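You operate a simulated robot arm through the tools that you are given. There is no shell and no other tool.

You are at the controls of a simulated robot arm. One attempt, no reset.

Task
Tighten the brass gland's nut in the nest and put the gland back.
Fine: clamp it before you turn, till the nut's line meets the arrow; free the clamp to lift it out.

Only the result counts: the job must be done as asked and must still hold three seconds after the hand-in. Knocking over, shifting, dropping, spilling or breaking anything else fails it.

Robot
A 6-joint arm with a two-finger gripper, fixed in place. Base frame: the origin is at the foot of the arm, x ahead of it, y to its left, z up; the work surface is at about z = 808. Readings come in mm, degrees, newtons and seconds.
With the tool pointing down near the work surface it reaches from about 120 to 680 mm from the base axis. Its first joint turns from -66.0 to 66.0 degrees. Payload 2.45 kg.
The TCP is the grasp point between the finger pads, 30 mm short of the fingertips. In the tool frame z runs along the fingers and y along their closing line. Largest opening 106 mm; the body of the gripper starts 79 mm behind the TCP.
Orientation is that of the tool frame in the base frame, as a unit quaternion [x, y, z, w]. With the fingers straight down and closing along the base's y, the tool's x points along the base's -x, its y along +y and its z along -z.

Tools
- The arm moves only by the tool apply_moves. Its argument "moves" is a list of rows, each a list of 3 entries, a list of its own where there are three numbers: the gripper command, from -1 (shut) to 1 (fully open), values between in proportion, then the shift along the tool's x, y, z in m, then the turn, a rotation vector about the tool's x, y, z in degrees. In form: [[fingers, [tx, ty, tz], [wx, wy, wz]], ...]. A call has 1 to 20 rows; each row shifts and turns the commanded pose from where the row before left it, along the tool's axes as they then stand. Each row takes 0.2 s and may step no farther than 50 mm and 8.6 degrees from the row before; otherwise, or with a gripper value out of range, the whole call is refused. Where a pose cannot be reached the arm comes as near as it can. A force on the tool above 80 N (or 10 N above the force at the start of the call, whichever is more), or a blocked arm, ends the call early, and 0.2 s more pass. Each finger travels about 153 mm/s and halts on what it meets, pressing with about 24 N; the grip force reading is that of the motor and also rises with nothing between the fingers. The clock runs only during rows and for 0.2 s after the last one: add rows that do not move to give the fingers time. It gives the time, the measured TCP pose, the force on the tool (base axes), the opening and the grip force at its end, in the units of the frame above (readings bear some noise), with the torque about the TCP (base axes, N m) and any sound that the robot's microphone picked up.
- Cameras (640 x 400 px; columns grow to the right, rows downward): "scene" is fixed at [61.3, 414.5, 1412.5]; the picture's right is [-0.71, -0.71, 0.00], its down [-0.36, 0.36, -0.86] and it looks along [0.61, -0.61, -0.50] (base axes); focal length 372 px, centre (320, 200). "wrist" rides on the gripper at [76, -2, -106] in the tool frame; the picture's right is [0.02, 1.00, 0.00], its down [-0.78, 0.02, -0.62] and it looks along [-0.62, 0.01, 0.78] (tool axes); focal length 247 px, centre (320, 200). There is no depth. A picture from a camera that has moved, and an enlarged one, comes with that camera's place and axes in the base frame and with its lens.
- snapshot(camera): a new picture of that camera. No time passes.
- inspect(camera, box): a new picture of the part [left, top, right, bottom] of that camera's present view, enlarged. No time passes.
- job_done(): hands the job in; it is judged then, once.

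Places have to be worked out from the pictures, the camera data and where the tool is seen. Open the gripper and draw the arm clear of the work before you hand the job in, unless the task says otherwise.

The tools are called after "Emit:" by a JSON object that holds its "method" and its "body". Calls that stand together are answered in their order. apply_moves: Moves the arm, as the interface text tells. Its arguments: {"type":"object","properties":{"moves":{"type":"array","items":{"type":"array"}}},"required":["moves"]} The other tools are called the same way: snapshot (camera) takes a picture; inspect (camera, box) takes an enlarged picture of a part of a camera's view; job_done () hands the job in.

At the start:

```text
time_s: 0.0
ee_pos: [378.3, -15.7, 1122.9]
ee_rot: [0.0, 1.0, -0.001, 0.0]
ft_force: [-0.6, -0.3, -1.2]
ft_torque: [0.0, 0.05, 0.02]
width: 105.7
grasp_force: 0.1
```

scene: 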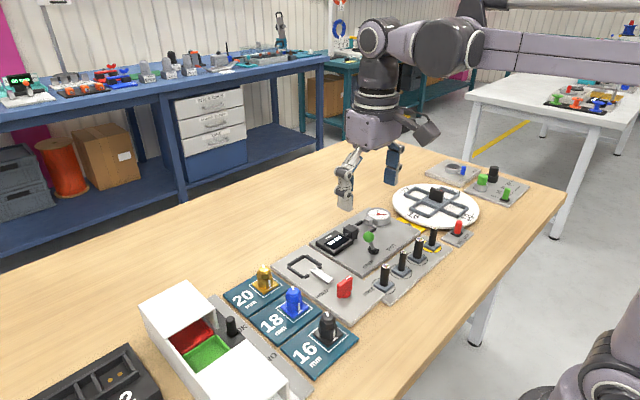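
wrist: 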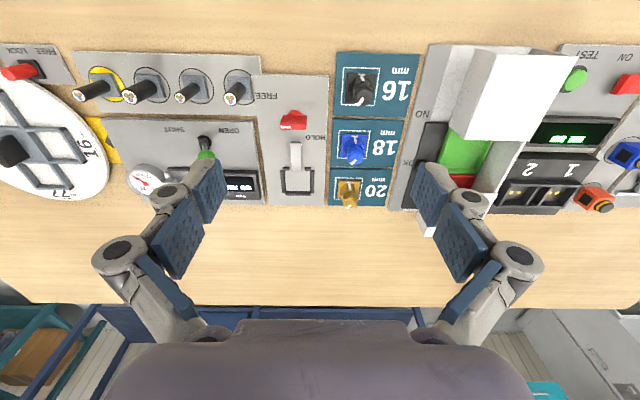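

I'll start by looking closely at the scene from both cameras to identify the glands, the nest and the clamp.

Emit:
{"method": "inspect", "body": {"camera": "scene", "box": [220, 240, 380, 380]}}

Emit:
{"method": "inspect", "body": {"camera": "scene", "box": [300, 150, 540, 300]}}

Emit:
{"method": "inspect", "body": {"camera": "wrist", "box": [240, 40, 440, 220]}}

Emit:
{"method": "inspect", "body": {"camera": "wrist", "box": [0, 30, 270, 220]}}

Emit:
{"method": "inspect", "body": {"camera": "wrist", "box": [400, 30, 640, 220]}}

```text
2.86 times, centred on (300, 310) of scene
camera zoom: at [61.3, 414.5, 1412.5], right [-0.71, -0.71, 0.0], down [-0.36, 0.36, -0.86], along [0.61, -0.61, -0.5], focal length 1062 px, centre (377, -114)
```

zoom: 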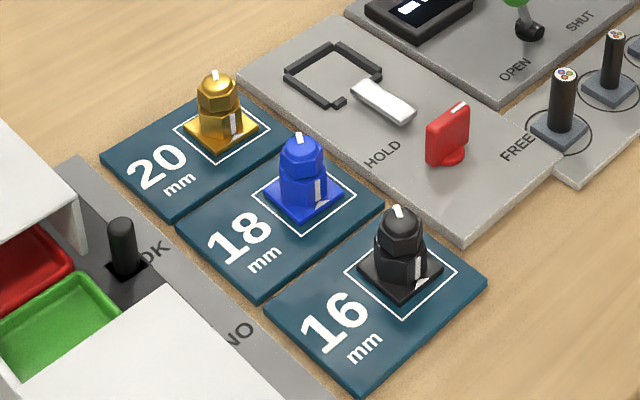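

```text
2.67 times, centred on (420, 225) of scene
camera zoom: at [61.3, 414.5, 1412.5], right [-0.71, -0.71, 0.0], down [-0.36, 0.36, -0.86], along [0.61, -0.61, -0.5], focal length 991 px, centre (53, 133)
```

zoom: 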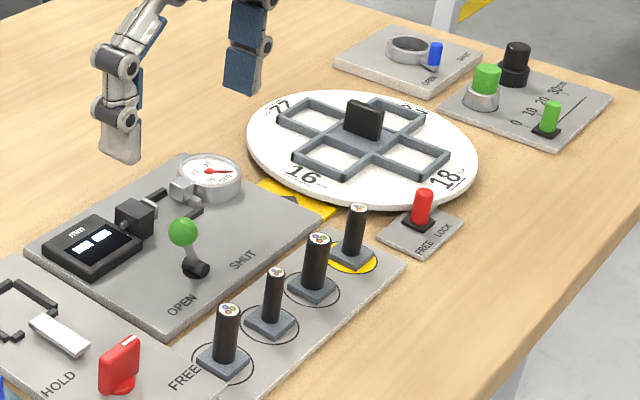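

```text
2.22 times, centred on (340, 130) of wrist
camera zoom: at [301.3, -15.2, 1227.0], right [-0.02, 1.0, 0.0], down [0.78, 0.02, 0.62], along [0.62, 0.01, -0.78], focal length 549 px, centre (276, 356)
```

zoom: 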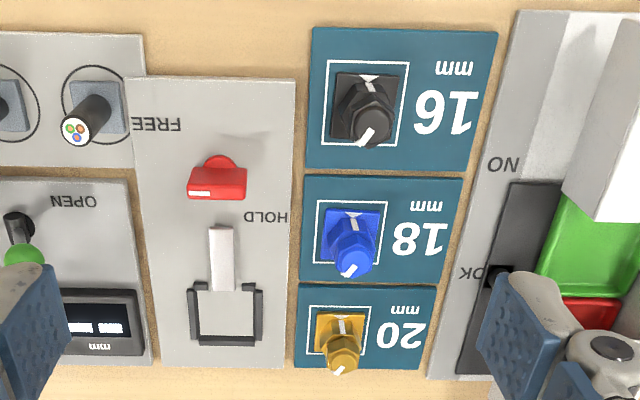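

```text
2.11 times, centred on (135, 125) of wrist
camera zoom: at [301.3, -15.2, 1227.0], right [-0.02, 1.0, 0.0], down [0.78, 0.02, 0.62], along [0.62, 0.01, -0.78], focal length 520 px, centre (710, 358)
```

zoom: 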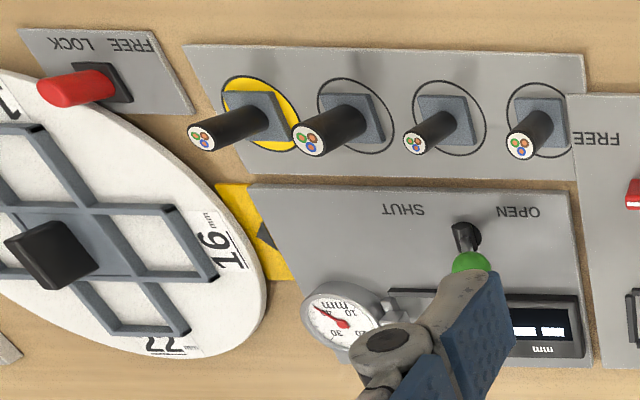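

```text
2.11 times, centred on (520, 125) of wrist
camera zoom: at [301.3, -15.2, 1227.0], right [-0.02, 1.0, 0.0], down [0.78, 0.02, 0.62], along [0.62, 0.01, -0.78], focal length 520 px, centre (-101, 358)
```

zoom: 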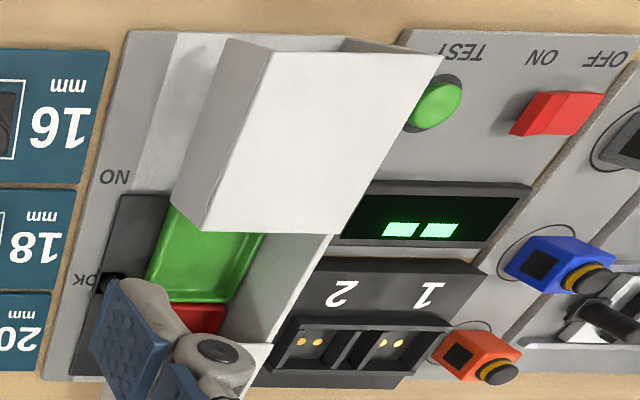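

The brass gland sits on the 20 mm pad near (605, 45). The nest, with its U bracket, white pusher and red HOLD/FREE knob, is near y ≈ -55. I'm moving the arm closer, still high, for a better view.

Emit:
{"method": "apply_moves", "body": {"moves": [[1, [-0.03, 0.003, 0.02], [0, 0, 0]], [1, [-0.03, 0.003, 0.02], [0, 0, 0]], [1, [-0.03, 0.003, 0.02], [0, 0, 0]], [1, [-0.03, 0.003, 0.02], [0, 0, 0]], [1, [-0.03, 0.003, 0.02], [0, 0, 0]], [1, [0, 0, 0], [0, 0, 0]]]}}

Emit:
{"method": "snapshot", "body": {"camera": "wrist"}}

Emit:
{"method": "snapshot", "body": {"camera": "scene"}}

```text
time_s: 1.4
ee_pos: [529.3, 0.7, 1020.1]
ee_rot: [-0.001, 1.0, 0.0, 0.001]
ft_force: [0.2, 0.8, -0.5]
ft_torque: [0.02, 0.03, 0.01]
width: 105.9
grasp_force: 0.0
```

```text
taken
camera wrist: at [451.6, 0.0, 1125.5], right [-0.02, 1.0, 0.0], down [0.78, 0.02, 0.62], along [0.62, 0.01, -0.78], focal length 247 px, centre (320, 200)
```

wrist: 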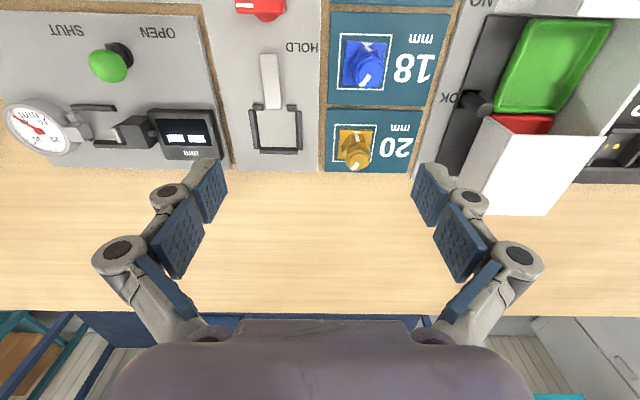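

```text
taken
```

scene: 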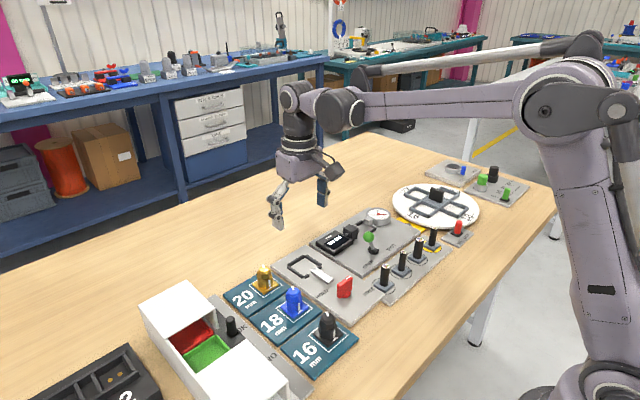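

The view matches my estimate. I'm zooming in on the gland, nest and knob.

Emit:
{"method": "inspect", "body": {"camera": "wrist", "box": [310, 95, 430, 180]}}

Emit:
{"method": "inspect", "body": {"camera": "wrist", "box": [220, 40, 340, 180]}}

Emit:
{"method": "inspect", "body": {"camera": "scene", "box": [225, 245, 305, 315]}}

Emit:
{"method": "inspect", "body": {"camera": "scene", "box": [280, 240, 380, 320]}}

```text
4.71 times, centred on (370, 138) of wrist
camera zoom: at [451.6, 0.0, 1125.5], right [-0.02, 1.0, 0.0], down [0.78, 0.02, 0.62], along [0.62, 0.01, -0.78], focal length 1162 px, centre (85, 494)
```

zoom: 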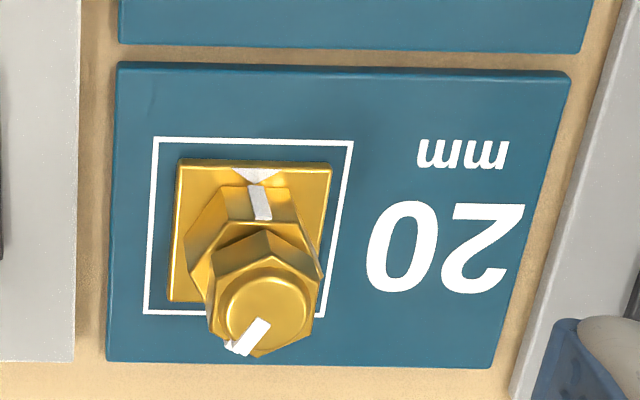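

```text
2.86 times, centred on (280, 110) of wrist
camera zoom: at [451.6, 0.0, 1125.5], right [-0.02, 1.0, 0.0], down [0.78, 0.02, 0.62], along [0.62, 0.01, -0.78], focal length 706 px, centre (434, 457)
```

zoom: 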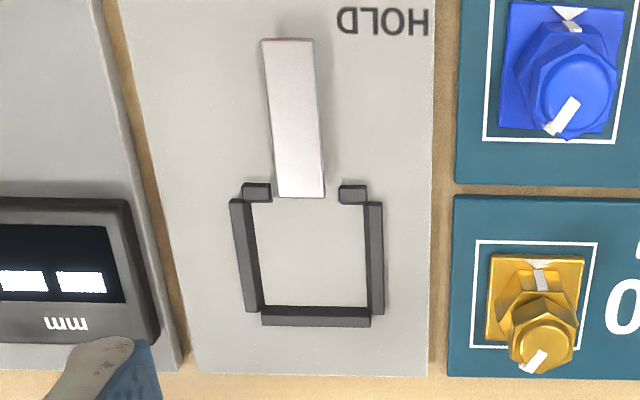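

```text
5.71 times, centred on (265, 280) of scene
camera zoom: at [61.3, 414.5, 1412.5], right [-0.71, -0.71, 0.0], down [-0.36, 0.36, -0.86], along [0.61, -0.61, -0.5], focal length 2124 px, centre (634, -257)
```

zoom: 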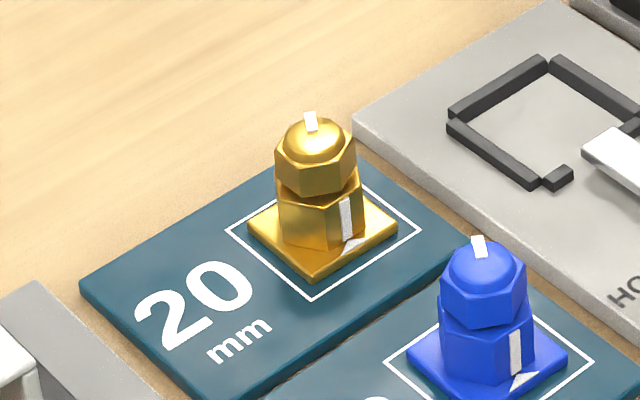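

```text
5.00 times, centred on (330, 280) of scene
camera zoom: at [61.3, 414.5, 1412.5], right [-0.71, -0.71, 0.0], down [-0.36, 0.36, -0.86], along [0.61, -0.61, -0.5], focal length 1858 px, centre (270, -200)
```

zoom: 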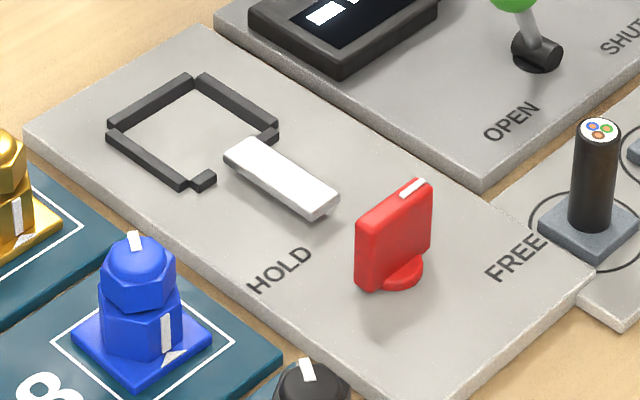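

The gland has a square base of about 42 mm with an arrow on the robot side. Above it are a fixed hex body and an upper hex nut whose white line points roughly toward (+x, -y). I'm moving to look straight at the knob and nest.

Emit:
{"method": "apply_moves", "body": {"moves": [[1, [0.02, -0.02, 0.02], [0, 0, 0]], [1, [0.02, -0.02, 0.02], [0, 0, 0]], [1, [0.01, -0.016, 0.02], [0, 0, 0]], [1, [0, 0, 0], [0, 0, 0]]]}}

Emit:
{"method": "snapshot", "body": {"camera": "wrist"}}

Emit:
{"method": "inspect", "body": {"camera": "wrist", "box": [240, 30, 440, 180]}}

```text
time_s: 2.4
ee_pos: [477.8, -54.2, 959.7]
ee_rot: [-0.001, 1.0, 0.0, 0.0]
ft_force: [0.2, 0.3, -0.6]
ft_torque: [0.0, -0.03, -0.04]
width: 106.2
grasp_force: 0.0
```

```text
taken
camera wrist: at [400.5, -55.5, 1064.6], right [-0.02, 1.0, 0.0], down [0.78, 0.02, 0.62], along [0.62, 0.01, -0.78], focal length 247 px, centre (320, 200)
```

wrist: 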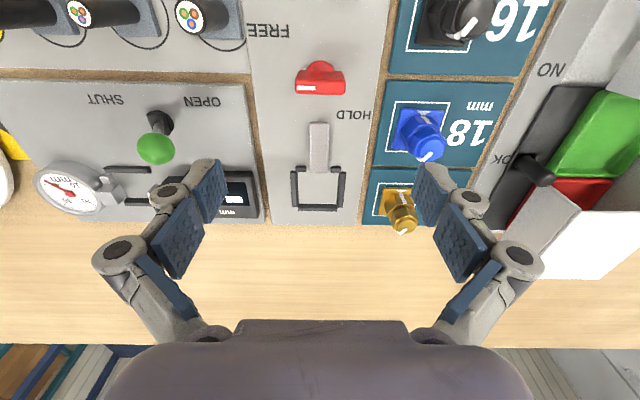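

```text
2.67 times, centred on (340, 105) of wrist
camera zoom: at [400.5, -55.5, 1064.6], right [-0.02, 1.0, 0.0], down [0.78, 0.02, 0.62], along [0.62, 0.01, -0.78], focal length 659 px, centre (267, 453)
```

zoom: 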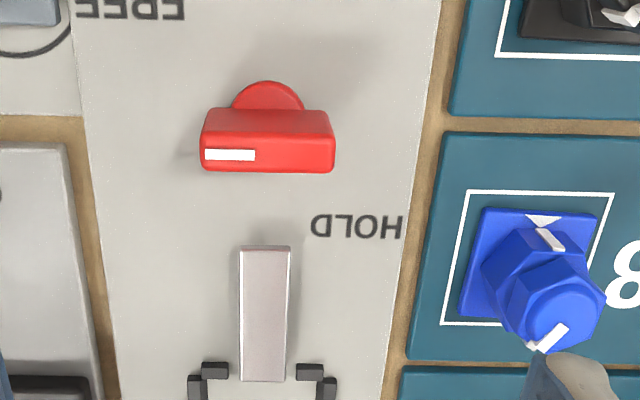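

The knob hub is at about (450, -55) with its mark pointing to -y at FREE. HOLD should be about 90° counterclockwise, with the mark toward +x. I'm moving close to the brass gland to measure it.

Emit:
{"method": "apply_moves", "body": {"moves": [[1, [-0.02, 0.025, 0.005], [0, 0, 0]], [1, [-0.02, 0.025, 0.005], [0, 0, 0]], [1, [-0.02, 0.025, 0.005], [0, 0, 0]], [1, [-0.02, 0.025, 0.005], [0, 0, 0]], [1, [0, 0, 0], [0, 0, 0]]]}}

Emit:
{"method": "snapshot", "body": {"camera": "wrist"}}

Emit:
{"method": "inspect", "body": {"camera": "wrist", "box": [270, 120, 390, 200]}}

Emit:
{"method": "inspect", "body": {"camera": "wrist", "box": [140, 60, 280, 200]}}

Emit:
{"method": "inspect", "body": {"camera": "scene", "box": [242, 255, 292, 305]}}

```text
time_s: 3.6
ee_pos: [557.1, 43.7, 941.3]
ee_rot: [-0.001, 1.0, 0.0, -0.001]
ft_force: [0.3, 0.2, 0.4]
ft_torque: [-0.02, 0.01, 0.0]
width: 105.8
grasp_force: 0.0
```

```text
taken
camera wrist: at [480.4, 43.7, 1045.8], right [-0.02, 1.0, 0.0], down [0.78, 0.02, 0.62], along [0.62, 0.01, -0.78], focal length 247 px, centre (320, 200)
```

wrist: 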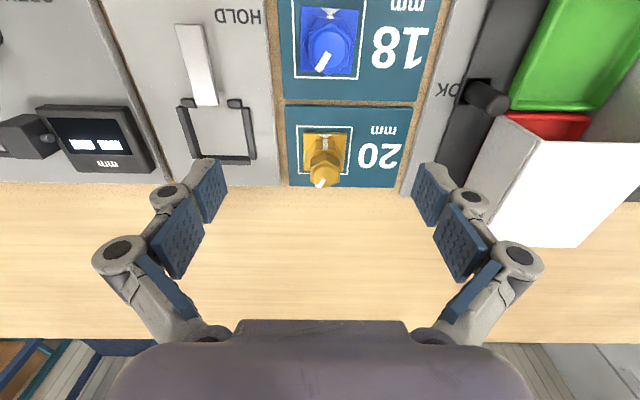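

```text
5.00 times, centred on (330, 160) of wrist
camera zoom: at [480.4, 43.7, 1045.8], right [-0.02, 1.0, 0.0], down [0.78, 0.02, 0.62], along [0.62, 0.01, -0.78], focal length 1235 px, centre (270, 400)
```

zoom: 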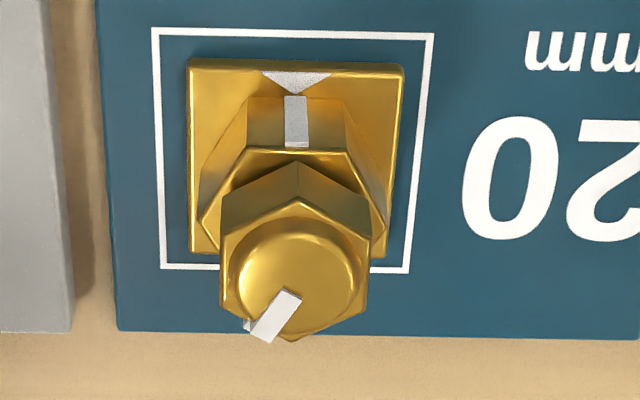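

```text
2.86 times, centred on (210, 130) of wrist
camera zoom: at [480.4, 43.7, 1045.8], right [-0.02, 1.0, 0.0], down [0.78, 0.02, 0.62], along [0.62, 0.01, -0.78], focal length 706 px, centre (634, 400)
```

zoom: 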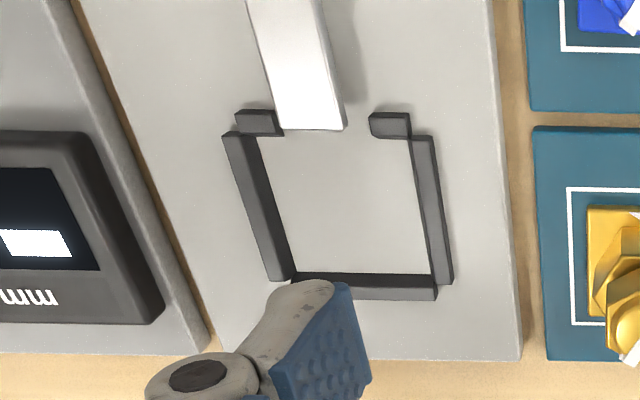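

```text
8.00 times, centred on (267, 280) of scene
camera zoom: at [61.3, 414.5, 1412.5], right [-0.71, -0.71, 0.0], down [-0.36, 0.36, -0.86], along [0.61, -0.61, -0.5], focal length 2973 px, centre (744, -440)
```

zoom: 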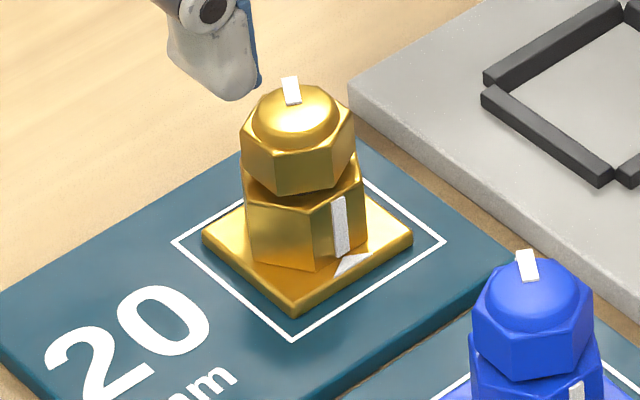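

The nut has flats at ±y, with its line at about -30° from +x; the arrow is at -x, so it needs about 150° clockwise. I'm taking a close look at the nest before picking anything up.

Emit:
{"method": "apply_moves", "body": {"moves": [[1, [0.006, -0.025, 0.003], [0, 0, 0]], [1, [0.006, -0.025, 0.003], [0, 0, 0]], [1, [0.006, -0.025, 0.003], [0, 0, 0]], [1, [0.006, -0.024, 0.003], [0, 0, 0]], [1, [0, 0, 0], [0, 0, 0]]]}}

Emit:
{"method": "snapshot", "body": {"camera": "wrist"}}

Emit:
{"method": "inspect", "body": {"camera": "wrist", "box": [260, 70, 390, 200]}}

Emit:
{"method": "inspect", "body": {"camera": "scene", "box": [275, 240, 345, 295]}}

```text
time_s: 4.8
ee_pos: [534.0, -54.5, 931.4]
ee_rot: [-0.001, 1.0, 0.0, 0.0]
ft_force: [0.4, 0.1, -0.5]
ft_torque: [0.01, 0.01, 0.0]
width: 105.9
grasp_force: 0.0
```

```text
taken
camera wrist: at [456.7, -55.9, 1036.0], right [-0.02, 1.0, 0.0], down [0.78, 0.02, 0.62], along [0.62, 0.01, -0.78], focal length 247 px, centre (320, 200)
```

wrist: 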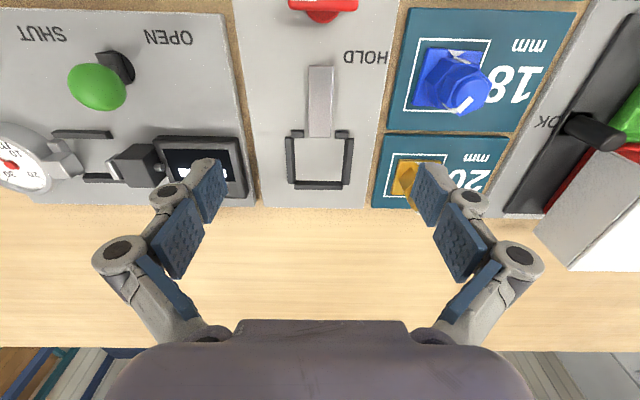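

```text
3.08 times, centred on (325, 135) of wrist
camera zoom: at [456.7, -55.9, 1036.0], right [-0.02, 1.0, 0.0], down [0.78, 0.02, 0.62], along [0.62, 0.01, -0.78], focal length 760 px, centre (305, 400)
```

zoom: 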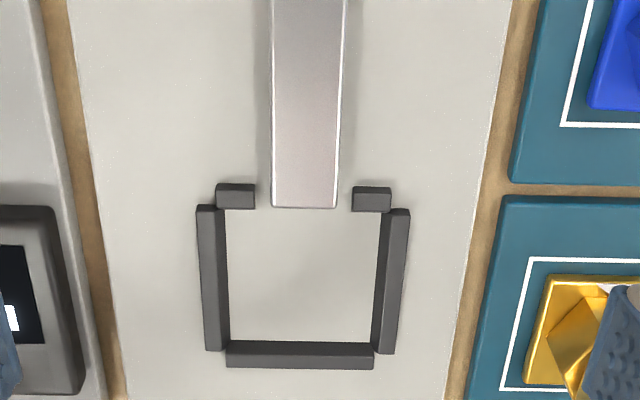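

```text
7.27 times, centred on (310, 268) of scene
camera zoom: at [61.3, 414.4, 1412.5], right [-0.71, -0.71, 0.0], down [-0.36, 0.36, -0.86], along [0.61, -0.61, -0.5], focal length 2703 px, centre (393, -291)
```

zoom: 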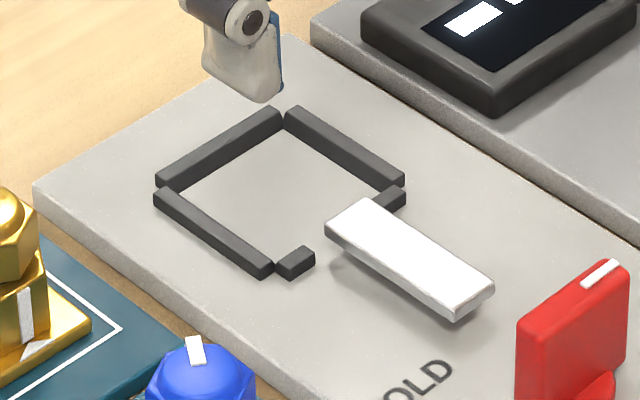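

The nest floor is at about z = 815. Its inside spans roughly x 552–605 and y -80 to -30, so its centre is near (579, -55). I'll go above the brass gland at (600, 49.5) and yaw 30° so the fingers close on flats of the fixed body.

Emit:
{"method": "apply_moves", "body": {"moves": [[0.3, [-0.0165, 0.026, -0.002], [0, 0, 0]], [0.3, [-0.0165, 0.026, -0.002], [0, 0, 0]], [0.3, [-0.0165, 0.026, -0.002], [0, 0, 0]], [0.3, [-0.0165, 0.026, -0.002], [0, 0, 0]], [0.3, [0, 0, 0], [0, 0, -7.5]], [0.3, [0, 0, 0], [0, 0, -7.5]], [0.3, [0, 0, 0], [0, 0, -7.5]], [0.3, [0, 0, 0], [0, 0, -7.5]], [0.3, [0, 0, 0], [0, 0, 0]]]}}

Emit:
{"method": "snapshot", "body": {"camera": "wrist"}}

Emit:
{"method": "snapshot", "body": {"camera": "scene"}}

```text
time_s: 6.8
ee_pos: [600.9, 51.2, 940.0]
ee_rot: [-0.261, 0.965, 0.001, 0.0]
ft_force: [0.3, -0.2, -0.2]
ft_torque: [0.03, 0.01, 0.02]
width: 69.0
grasp_force: 0.1
```

```text
taken
camera wrist: at [534.3, 11.2, 1043.5], right [-0.52, 0.85, 0.0], down [0.67, 0.41, 0.62], along [0.53, 0.32, -0.78], focal length 247 px, centre (320, 200)
```

wrist: 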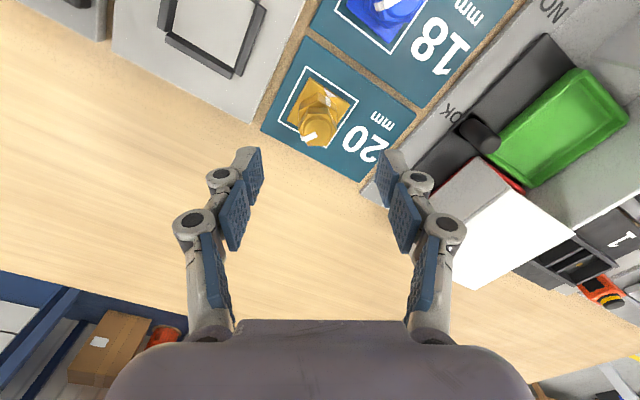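

```text
taken
```

scene: 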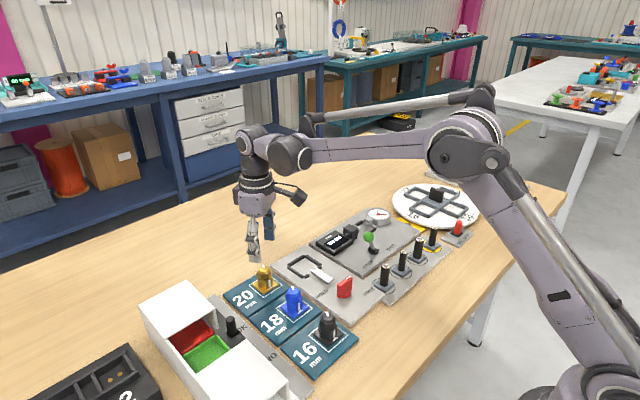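

The tool is over the gland at yaw ≈ 30°. I'm checking the lateral alignment in the zoomed view before descending.

Emit:
{"method": "inspect", "body": {"camera": "wrist", "box": [260, 50, 380, 170]}}

```text
3.33 times, centred on (320, 110) of wrist
camera zoom: at [534.3, 11.2, 1043.5], right [-0.52, 0.85, 0.0], down [0.67, 0.41, 0.62], along [0.53, 0.32, -0.78], focal length 823 px, centre (320, 500)
```

zoom: 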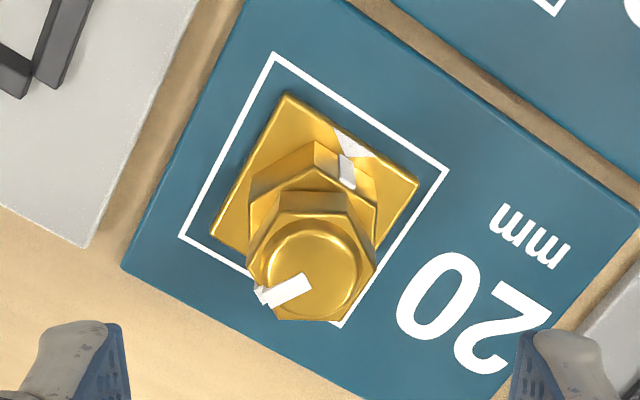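

The gland sits about 1.5 mm toward the tool's -y, so I'll correct for that. Then I'll descend until the fingertips straddle the lower body at TCP z ≈ 853.

Emit:
{"method": "apply_moves", "body": {"moves": [[0.3, [0, -0.0015, 0.03], [0, 0, 0]], [0.3, [0, 0, 0.03], [0, 0, 0]], [0.3, [0, 0, 0.015], [0, 0, 0]], [0.3, [0, 0, 0.007], [0, 0, 0]], [0.3, [0, 0, 0.005], [0, 0, 0]], [0.3, [0, 0, 0], [0, 0, 0]]]}}

Emit:
{"method": "snapshot", "body": {"camera": "wrist"}}

Emit:
{"method": "inspect", "body": {"camera": "scene", "box": [222, 240, 302, 300]}}

```text
time_s: 8.2
ee_pos: [601.6, 50.0, 851.7]
ee_rot: [-0.259, 0.966, 0.0, 0.0]
ft_force: [-0.8, 0.3, -0.4]
ft_torque: [0.01, -0.03, 0.02]
width: 68.9
grasp_force: 0.1
```

```text
taken
camera wrist: at [535.4, 10.5, 956.8], right [-0.52, 0.85, 0.0], down [0.67, 0.41, 0.62], along [0.53, 0.32, -0.78], focal length 247 px, centre (320, 200)
```

wrist: 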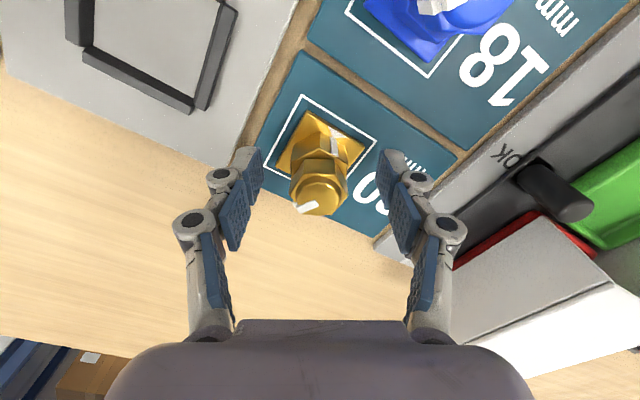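

```text
6.67 times, centred on (262, 270) of scene
camera zoom: at [61.3, 414.5, 1412.5], right [-0.71, -0.71, 0.0], down [-0.36, 0.36, -0.86], along [0.61, -0.61, -0.5], focal length 2478 px, centre (707, -267)
```

zoom: 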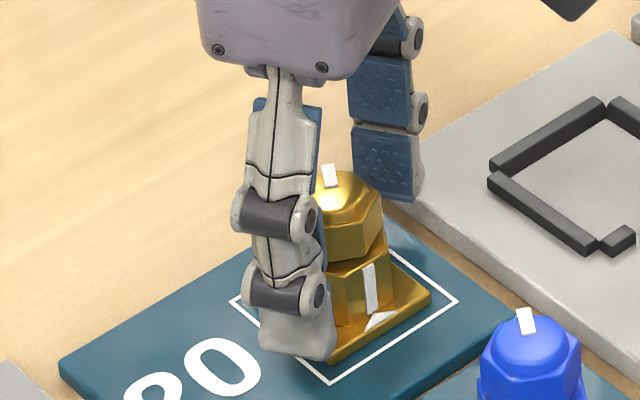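

The fingers straddle the body with the gland centred between them. I'm closing the gripper on the lower body.

Emit:
{"method": "apply_moves", "body": {"moves": [[-1, [0, 0, 0], [0, 0, 0]], [-1, [0, 0, 0], [0, 0, 0]], [-1, [0, 0, 0], [0, 0, 0]], [-1, [0, 0, 0], [0, 0, 0]]]}}

Emit:
{"method": "snapshot", "body": {"camera": "wrist"}}

Emit:
{"method": "inspect", "body": {"camera": "scene", "box": [222, 240, 302, 300]}}

```text
time_s: 9.2
ee_pos: [600.8, 48.9, 851.3]
ee_rot: [-0.26, 0.966, 0.0, 0.001]
ft_force: [-0.7, -0.3, -0.1]
ft_torque: [-0.01, -0.01, 0.0]
width: 32.0
grasp_force: 24.1
```

```text
taken
camera wrist: at [535.4, 10.4, 957.0], right [-0.52, 0.85, 0.0], down [0.67, 0.41, 0.62], along [0.53, 0.32, -0.78], focal length 247 px, centre (320, 200)
```

wrist: 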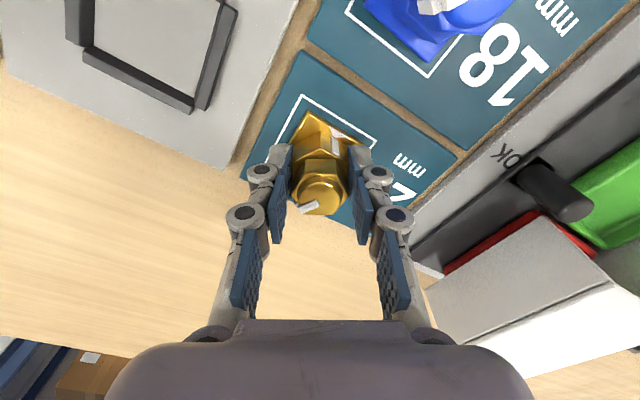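

```text
6.67 times, centred on (262, 270) of scene
camera zoom: at [61.3, 414.5, 1412.5], right [-0.71, -0.71, 0.0], down [-0.36, 0.36, -0.86], along [0.61, -0.61, -0.5], focal length 2478 px, centre (707, -267)
```

zoom: 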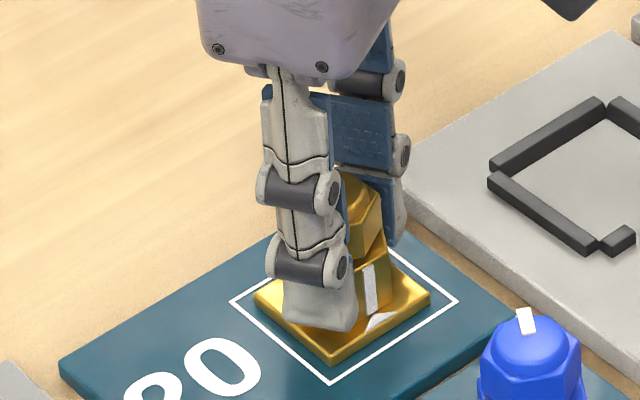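

The grip holds at 32 mm, which matches the body flats. I'm lifting straight up and checking that the gland comes along.

Emit:
{"method": "apply_moves", "body": {"moves": [[-1, [0, 0, -0.005], [0, 0, 0]], [-1, [0, 0, -0.015], [0, 0, 0]], [-1, [0, 0, -0.02], [0, 0, 0]], [-1, [0, 0, -0.02], [0, 0, 0]], [-1, [0, 0, 0], [0, 0, 0]]]}}

Emit:
{"method": "snapshot", "body": {"camera": "wrist"}}

Emit:
{"method": "snapshot", "body": {"camera": "scene"}}

```text
time_s: 10.4
ee_pos: [601.1, 48.6, 911.3]
ee_rot: [-0.26, 0.966, 0.0, 0.0]
ft_force: [0.0, 0.8, -1.1]
ft_torque: [0.0, 0.02, 0.03]
width: 32.0
grasp_force: 24.4
```

```text
taken
camera wrist: at [534.9, 10.1, 1015.8], right [-0.52, 0.85, 0.0], down [0.67, 0.41, 0.62], along [0.53, 0.32, -0.78], focal length 247 px, centre (320, 200)
```

wrist: 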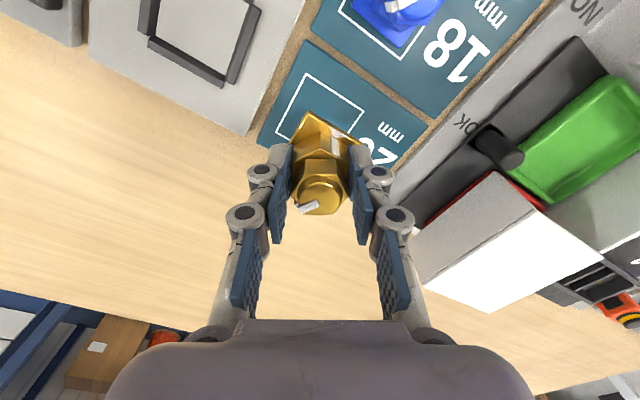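

```text
taken
```

scene: 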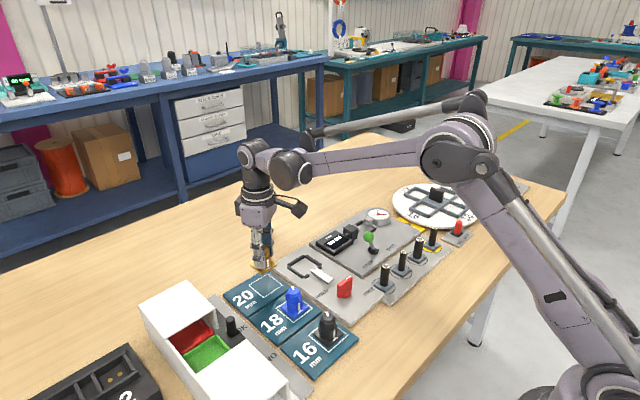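

The gland is lifted cleanly. I'm carrying it above the nest centre at (579, -55) and checking alignment before lowering.

Emit:
{"method": "apply_moves", "body": {"moves": [[-1, [0.01765, -0.0202, 0], [0, 0, 0]], [-1, [0.01765, -0.0202, 0], [0, 0, 0]], [-1, [0.01765, -0.0202, 0], [0, 0, 0]], [-1, [0.01765, -0.0202, 0], [0, 0, 0]], [-1, [0, 0, 0], [0, 0, 0]], [-1, [0, 0, 0], [0, 0, 0]]]}}

Emit:
{"method": "snapshot", "body": {"camera": "wrist"}}

Emit:
{"method": "inspect", "body": {"camera": "wrist", "box": [230, 60, 410, 230]}}

Emit:
{"method": "inspect", "body": {"camera": "scene", "box": [270, 215, 350, 295]}}

```text
time_s: 11.8
ee_pos: [581.3, -58.5, 909.8]
ee_rot: [-0.26, 0.966, 0.001, 0.0]
ft_force: [0.2, -0.5, -1.1]
ft_torque: [0.0, 0.01, 0.0]
width: 32.1
grasp_force: 23.9
```

```text
taken
camera wrist: at [514.1, -96.5, 1016.3], right [-0.52, 0.85, 0.0], down [0.67, 0.41, 0.62], along [0.53, 0.32, -0.78], focal length 247 px, centre (320, 200)
```

wrist: 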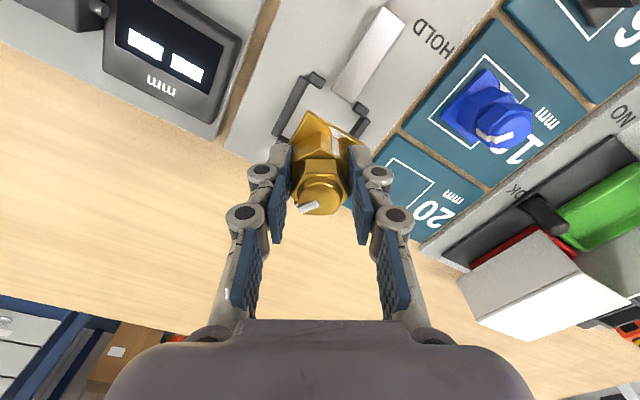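

```text
2.35 times, centred on (320, 145) of wrist
camera zoom: at [514.1, -96.5, 1016.3], right [-0.52, 0.85, 0.0], down [0.67, 0.41, 0.62], along [0.53, 0.32, -0.78], focal length 581 px, centre (320, 329)
```

zoom: 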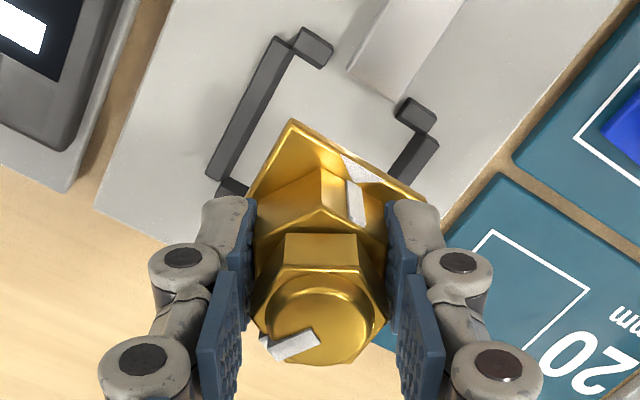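

```text
5.00 times, centred on (310, 255) of scene
camera zoom: at [61.3, 414.4, 1412.5], right [-0.71, -0.71, 0.0], down [-0.36, 0.36, -0.86], along [0.61, -0.61, -0.5], focal length 1858 px, centre (370, -75)
```

zoom: 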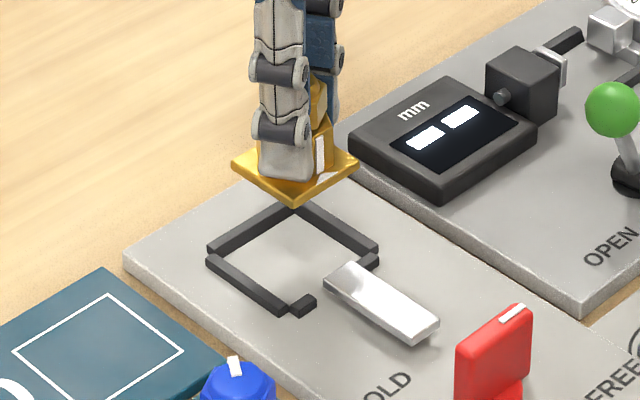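

I'm lowering to about 10 mm above the nest walls for a more precise alignment check.

Emit:
{"method": "apply_moves", "body": {"moves": [[-1, [0, 0, 0.012], [0, 0, 0]], [-1, [0, 0, 0.012], [0, 0, 0]], [-1, [0, 0, 0.01], [0, 0, 0]], [-1, [0, 0, 0], [0, 0, 0]], [-1, [0, 0, 0], [0, 0, 0]]]}}

Emit:
{"method": "inspect", "body": {"camera": "wrist", "box": [250, 60, 390, 180]}}

Emit:
{"method": "inspect", "body": {"camera": "scene", "box": [280, 230, 340, 290]}}

```text
time_s: 13.0
ee_pos: [580.3, -55.7, 878.4]
ee_rot: [-0.259, 0.966, 0.0, 0.0]
ft_force: [-1.0, -0.2, -0.9]
ft_torque: [0.02, 0.01, -0.05]
width: 32.4
grasp_force: 23.7
```

```text
3.33 times, centred on (320, 120) of wrist
camera zoom: at [514.7, -94.7, 982.5], right [-0.52, 0.85, 0.0], down [0.67, 0.41, 0.62], along [0.53, 0.32, -0.78], focal length 823 px, centre (320, 467)
```

zoom: 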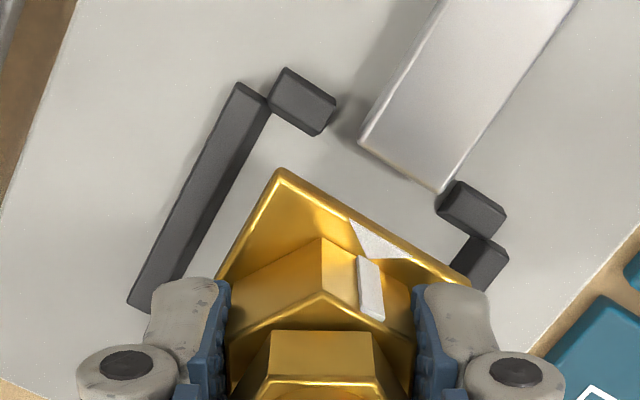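

```text
6.67 times, centred on (310, 260) of scene
camera zoom: at [61.3, 414.5, 1412.5], right [-0.71, -0.71, 0.0], down [-0.36, 0.36, -0.86], along [0.61, -0.61, -0.5], focal length 2478 px, centre (387, -200)
```

zoom: 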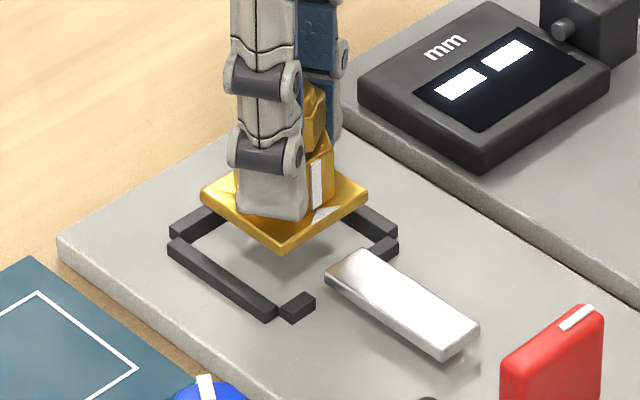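

The camera shows the base centred in the nest to about 1 mm, with 3–5 mm of clearance all round. I'm lowering in shrinking steps while watching the contact force.

Emit:
{"method": "apply_moves", "body": {"moves": [[-1, [-0.0005, -0.001, 0.005], [0, 0, 0]], [-1, [0, 0, 0.005], [0, 0, 0]], [-1, [0, 0, 0.005], [0, 0, 0]], [-1, [0, 0, 0.002], [0, 0, 0]], [-1, [0, 0, 0.001], [0, 0, 0]], [-1, [0, 0, 0], [0, 0, 0]]]}}

Emit:
{"method": "inspect", "body": {"camera": "wrist", "box": [250, 60, 390, 180]}}

Emit:
{"method": "inspect", "body": {"camera": "scene", "box": [280, 230, 340, 290]}}

```text
time_s: 14.4
ee_pos: [582.4, -56.6, 859.2]
ee_rot: [-0.26, 0.966, 0.0, 0.0]
ft_force: [0.1, -0.4, -1.1]
ft_torque: [0.03, -0.01, 0.01]
width: 32.3
grasp_force: 24.1
```

```text
3.33 times, centred on (320, 120) of wrist
camera zoom: at [515.8, -95.8, 963.8], right [-0.52, 0.85, 0.0], down [0.67, 0.41, 0.62], along [0.53, 0.32, -0.78], focal length 823 px, centre (320, 467)
```

zoom: 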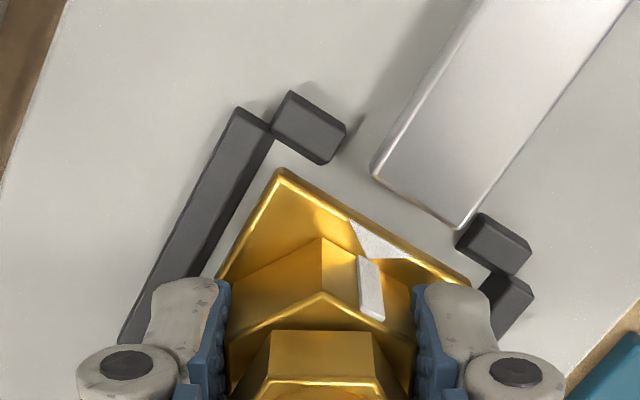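

```text
6.67 times, centred on (310, 260) of scene
camera zoom: at [61.3, 414.5, 1412.5], right [-0.71, -0.71, 0.0], down [-0.36, 0.36, -0.86], along [0.61, -0.61, -0.5], focal length 2478 px, centre (387, -200)
```

zoom: 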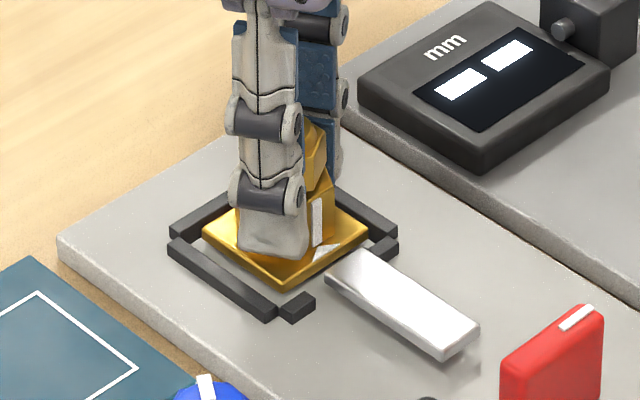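

The base is descending inside the walls with no contact yet. I'm continuing in 1 mm steps until it touches the floor.

Emit:
{"method": "apply_moves", "body": {"moves": [[-1, [0, 0, 0.001], [0, 0, 0]], [-1, [0, 0, 0.001], [0, 0, 0]], [-1, [0, 0, 0], [0, 0, 0]]]}}

Emit:
{"method": "apply_moves", "body": {"moves": [[-1, [0, 0, 0.001], [0, 0, 0]], [-1, [0, 0, 0], [0, 0, 0]]]}}

Emit:
{"method": "inspect", "body": {"camera": "scene", "box": [280, 230, 340, 290]}}

```text
time_s: 15.2
ee_pos: [581.9, -54.9, 855.8]
ee_rot: [-0.259, 0.966, -0.001, 0.0]
ft_force: [-0.8, 0.6, 0.0]
ft_torque: [0.0, 0.02, 0.03]
width: 32.0
grasp_force: 24.3
```

```text
time_s: 15.8
ee_pos: [581.7, -57.2, 855.9]
ee_rot: [-0.26, 0.966, 0.0, 0.001]
ft_force: [-0.1, 0.8, 2.7]
ft_torque: [0.03, -0.03, 0.0]
width: 32.3
grasp_force: 24.0
```

```text
6.67 times, centred on (310, 260) of scene
camera zoom: at [61.3, 414.5, 1412.5], right [-0.71, -0.71, 0.0], down [-0.36, 0.36, -0.86], along [0.61, -0.61, -0.5], focal length 2478 px, centre (387, -200)
```

zoom: 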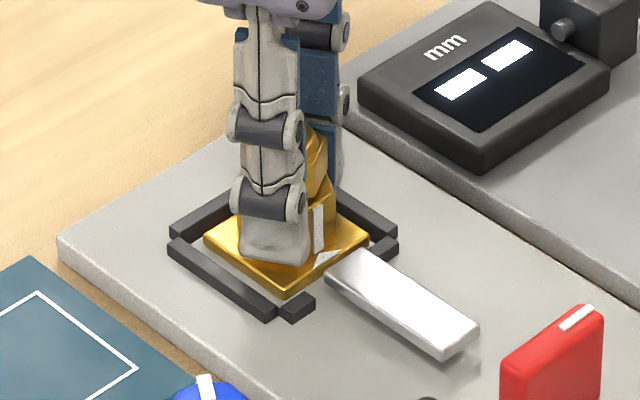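

Contact force is rising (Fz ≈ +2.7 N) at TCP z ≈ 855.5, so the gland is on the nest floor. I'm opening slightly to release it, then checking.

Emit:
{"method": "apply_moves", "body": {"moves": [[-0.25, [0, 0, 0], [0, 0, 0]], [-0.25, [0, 0, 0], [0, 0, 0]], [-0.25, [0, 0, 0], [0, 0, 0]]]}}

Emit:
{"method": "snapshot", "body": {"camera": "wrist"}}

Emit:
{"method": "inspect", "body": {"camera": "scene", "box": [280, 230, 340, 290]}}

```text
time_s: 16.6
ee_pos: [581.7, -57.1, 855.8]
ee_rot: [-0.259, 0.966, 0.0, 0.0]
ft_force: [-0.1, -0.4, -0.1]
ft_torque: [0.02, 0.04, 0.01]
width: 39.9
grasp_force: 0.1
```

```text
taken
camera wrist: at [515.4, -96.0, 960.8], right [-0.52, 0.85, 0.0], down [0.67, 0.41, 0.62], along [0.53, 0.32, -0.78], focal length 247 px, centre (320, 200)
```

wrist: 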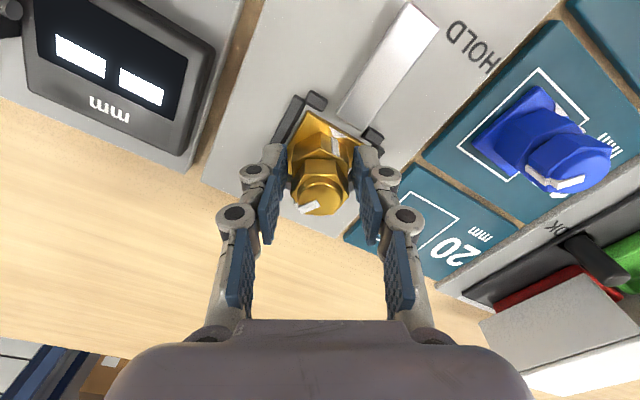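

```text
6.67 times, centred on (310, 260) of scene
camera zoom: at [61.3, 414.5, 1412.5], right [-0.71, -0.71, 0.0], down [-0.36, 0.36, -0.86], along [0.61, -0.61, -0.5], focal length 2478 px, centre (387, -200)
```

zoom: 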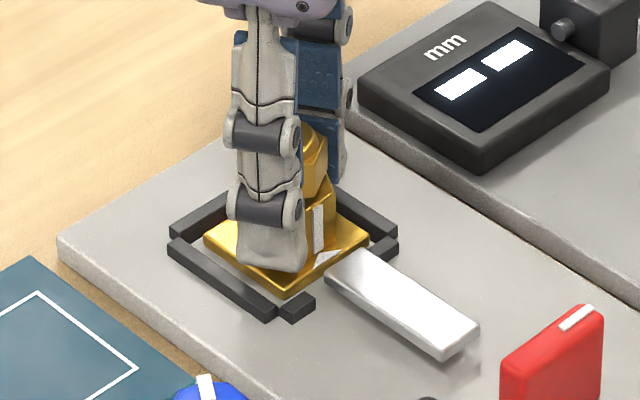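

The gland is released: force is back to zero and it stands upright in the nest. I'm lifting straight up and moving over to the knob.

Emit:
{"method": "apply_moves", "body": {"moves": [[-0.25, [0, 0, -0.01], [0, 0, 0]], [-0.25, [0, 0, -0.02], [0, 0, 0]], [-0.25, [0, 0, -0.03], [0, 0, 0]], [-0.25, [0, 0, -0.03], [0, 0, 0]], [-0.25, [0.028, 0.0165, 0], [0, 0, 0]], [-0.25, [0.028, 0.0165, 0], [0, 0, 0]], [-0.25, [0.028, 0.0165, 0], [0, 0, 0]], [-0.25, [0.028, 0.0165, 0], [0, 0, 0]], [-0.25, [0, 0, 0], [0, 0, 0]]]}}

Emit:
{"method": "apply_moves", "body": {"moves": [[0.0, [0, 0, 0], [0, 0, 8]], [0.0, [0, 0, 0], [0, 0, 8]], [0.0, [0, 0, 0], [0, 0, 8]], [0.0, [0, 0, 0], [0, 0, 8]], [0.0, [0, 0, 0], [0, 0, 8]], [0.0, [0, 0, 0], [0, 0, 8]], [0.0, [0, 0, 0], [0, 0, 8]], [0.0, [0, 0, 0], [0, 0, 8]], [0.0, [0, 0, 0], [0, 0, 8]], [0.0, [0, 0, 0], [0, 0, 8]], [0.0, [0, 0, 0], [0, 0, 8]], [0.0, [0, 0, 0], [0, 0, 8]], [0.0, [0, 0, 0], [0, 0, 8]], [0.0, [0, 0, 0], [0, 0, 8]], [0.0, [0, 0, 0], [0, 0, 8]], [0.0, [0, 0, 0], [0, 0, 0]]]}}

Emit:
{"method": "snapshot", "body": {"camera": "wrist"}}

Emit:
{"method": "snapshot", "body": {"camera": "scene"}}

```text
time_s: 18.6
ee_pos: [451.9, -56.9, 944.9]
ee_rot: [-0.26, 0.966, 0.0, 0.0]
ft_force: [0.6, -0.4, 0.3]
ft_torque: [-0.01, 0.0, 0.0]
width: 39.6
grasp_force: 0.1
```

```text
time_s: 22.0
ee_pos: [451.6, -56.1, 945.5]
ee_rot: [0.708, 0.706, 0.0, 0.0]
ft_force: [-0.4, -0.3, -0.1]
ft_torque: [0.01, 0.01, 0.01]
width: 53.1
grasp_force: 0.1
```

```text
taken
camera wrist: at [449.1, 21.1, 1051.2], right [1.0, 0.02, 0.0], down [0.02, -0.78, 0.62], along [0.01, -0.62, -0.78], focal length 247 px, centre (320, 200)
```

wrist: 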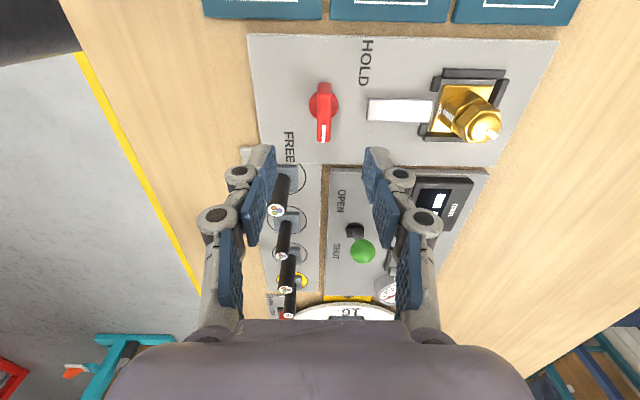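

```text
taken
```

scene: 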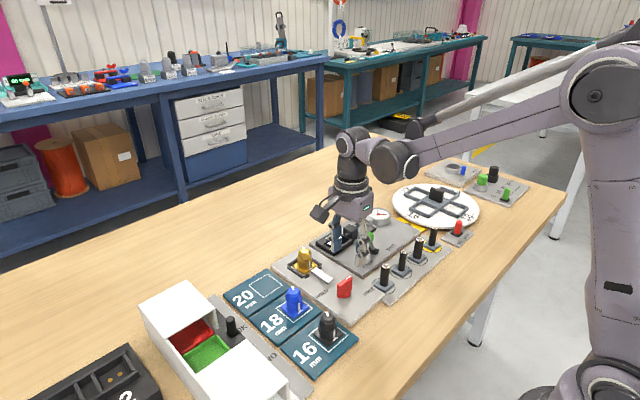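

The yaw is now -90°, so the fingers close along x. I'm zooming in on the knob and the nested gland.

Emit:
{"method": "inspect", "body": {"camera": "wrist", "box": [270, 50, 380, 160]}}

Emit:
{"method": "inspect", "body": {"camera": "wrist", "box": [400, 50, 530, 160]}}

Emit:
{"method": "inspect", "body": {"camera": "scene", "box": [315, 255, 395, 315]}}

```text
3.64 times, centred on (325, 105) of wrist
camera zoom: at [449.1, 21.1, 1051.2], right [1.0, 0.02, 0.0], down [0.02, -0.78, 0.62], along [0.01, -0.62, -0.78], focal length 898 px, centre (302, 546)
```

zoom: 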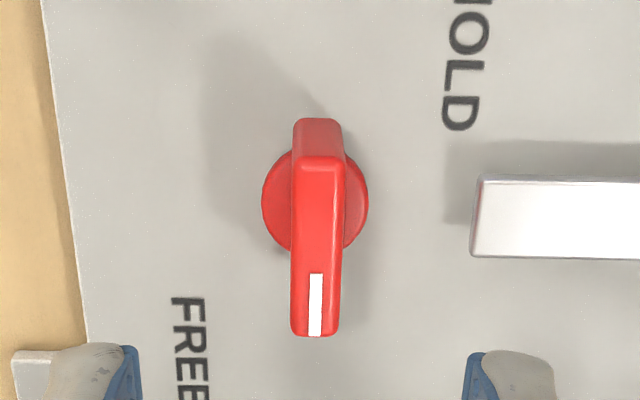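

```text
3.64 times, centred on (465, 105) of wrist
camera zoom: at [449.1, 21.1, 1051.2], right [1.0, 0.02, 0.0], down [0.02, -0.78, 0.62], along [0.01, -0.62, -0.78], focal length 898 px, centre (-207, 546)
```

zoom: 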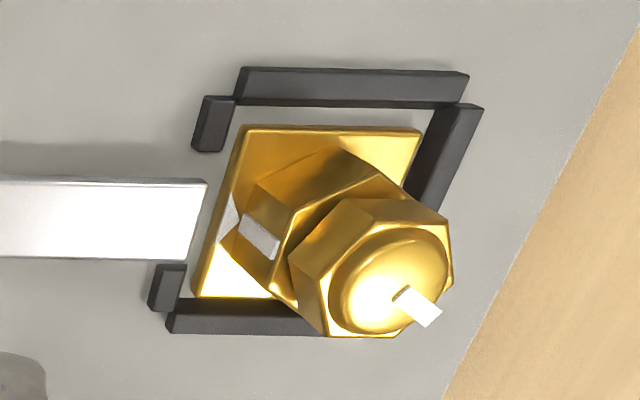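

```text
6.67 times, centred on (355, 285) of scene
camera zoom: at [61.3, 414.5, 1412.5], right [-0.71, -0.71, 0.0], down [-0.36, 0.36, -0.86], along [0.61, -0.61, -0.5], focal length 2478 px, centre (87, -367)
```

zoom: 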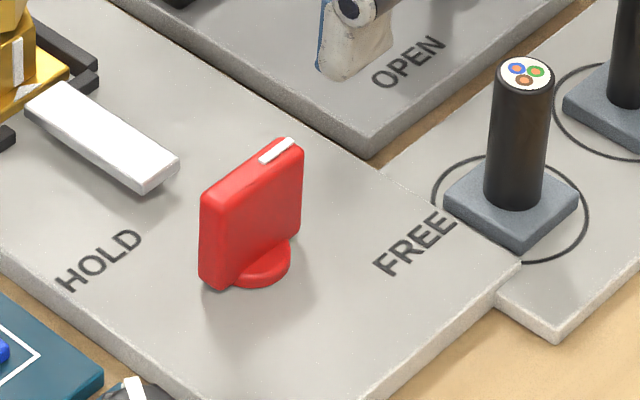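

The knob paddle is about 11 mm thick, spans z 819–853, and is centred near (454, -53), about 3 mm +x of my tool axis. I'll correct for that, narrow the opening to 30 mm and descend around it.

Emit:
{"method": "apply_moves", "body": {"moves": [[-0.43, [0.002, 0.003, 0.0], [0, 0, 0]], [-0.43, [0, 0, 0.025], [0, 0, 0]], [-0.43, [0, 0, 0.025], [0, 0, 0]], [-0.43, [0, 0, 0], [0, 0, 0]]]}}

Emit:
{"method": "inspect", "body": {"camera": "wrist", "box": [250, 80, 390, 200]}}

Emit:
{"method": "inspect", "body": {"camera": "scene", "box": [305, 235, 395, 315]}}

```text
time_s: 23.0
ee_pos: [455.9, -53.5, 895.8]
ee_rot: [0.706, 0.708, 0.001, 0.0]
ft_force: [-0.1, -0.3, 0.4]
ft_torque: [0.01, 0.01, -0.01]
width: 30.3
grasp_force: 0.0
```

```text
3.33 times, centred on (320, 140) of wrist
camera zoom: at [452.0, 23.6, 1000.2], right [1.0, 0.02, 0.0], down [0.02, -0.78, 0.62], along [0.01, -0.62, -0.78], focal length 823 px, centre (320, 400)
```

zoom: 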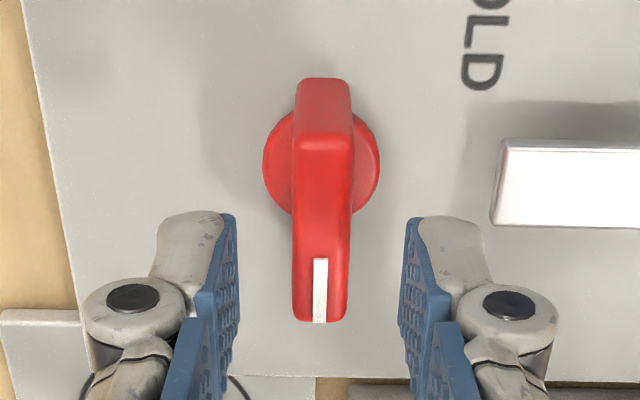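

```text
5.00 times, centred on (350, 275) of scene
camera zoom: at [61.3, 414.5, 1412.5], right [-0.71, -0.71, 0.0], down [-0.36, 0.36, -0.86], along [0.61, -0.61, -0.5], focal length 1858 px, centre (170, -175)
```

zoom: 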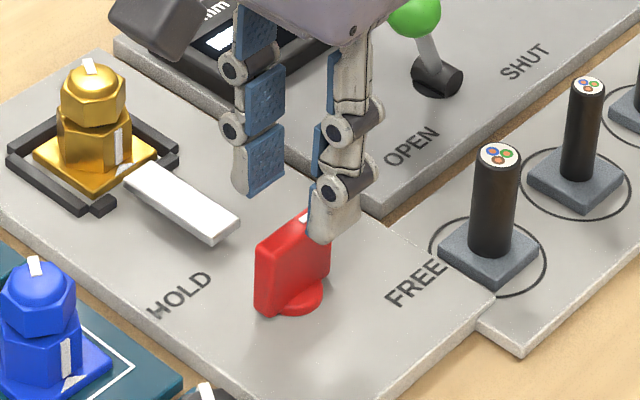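

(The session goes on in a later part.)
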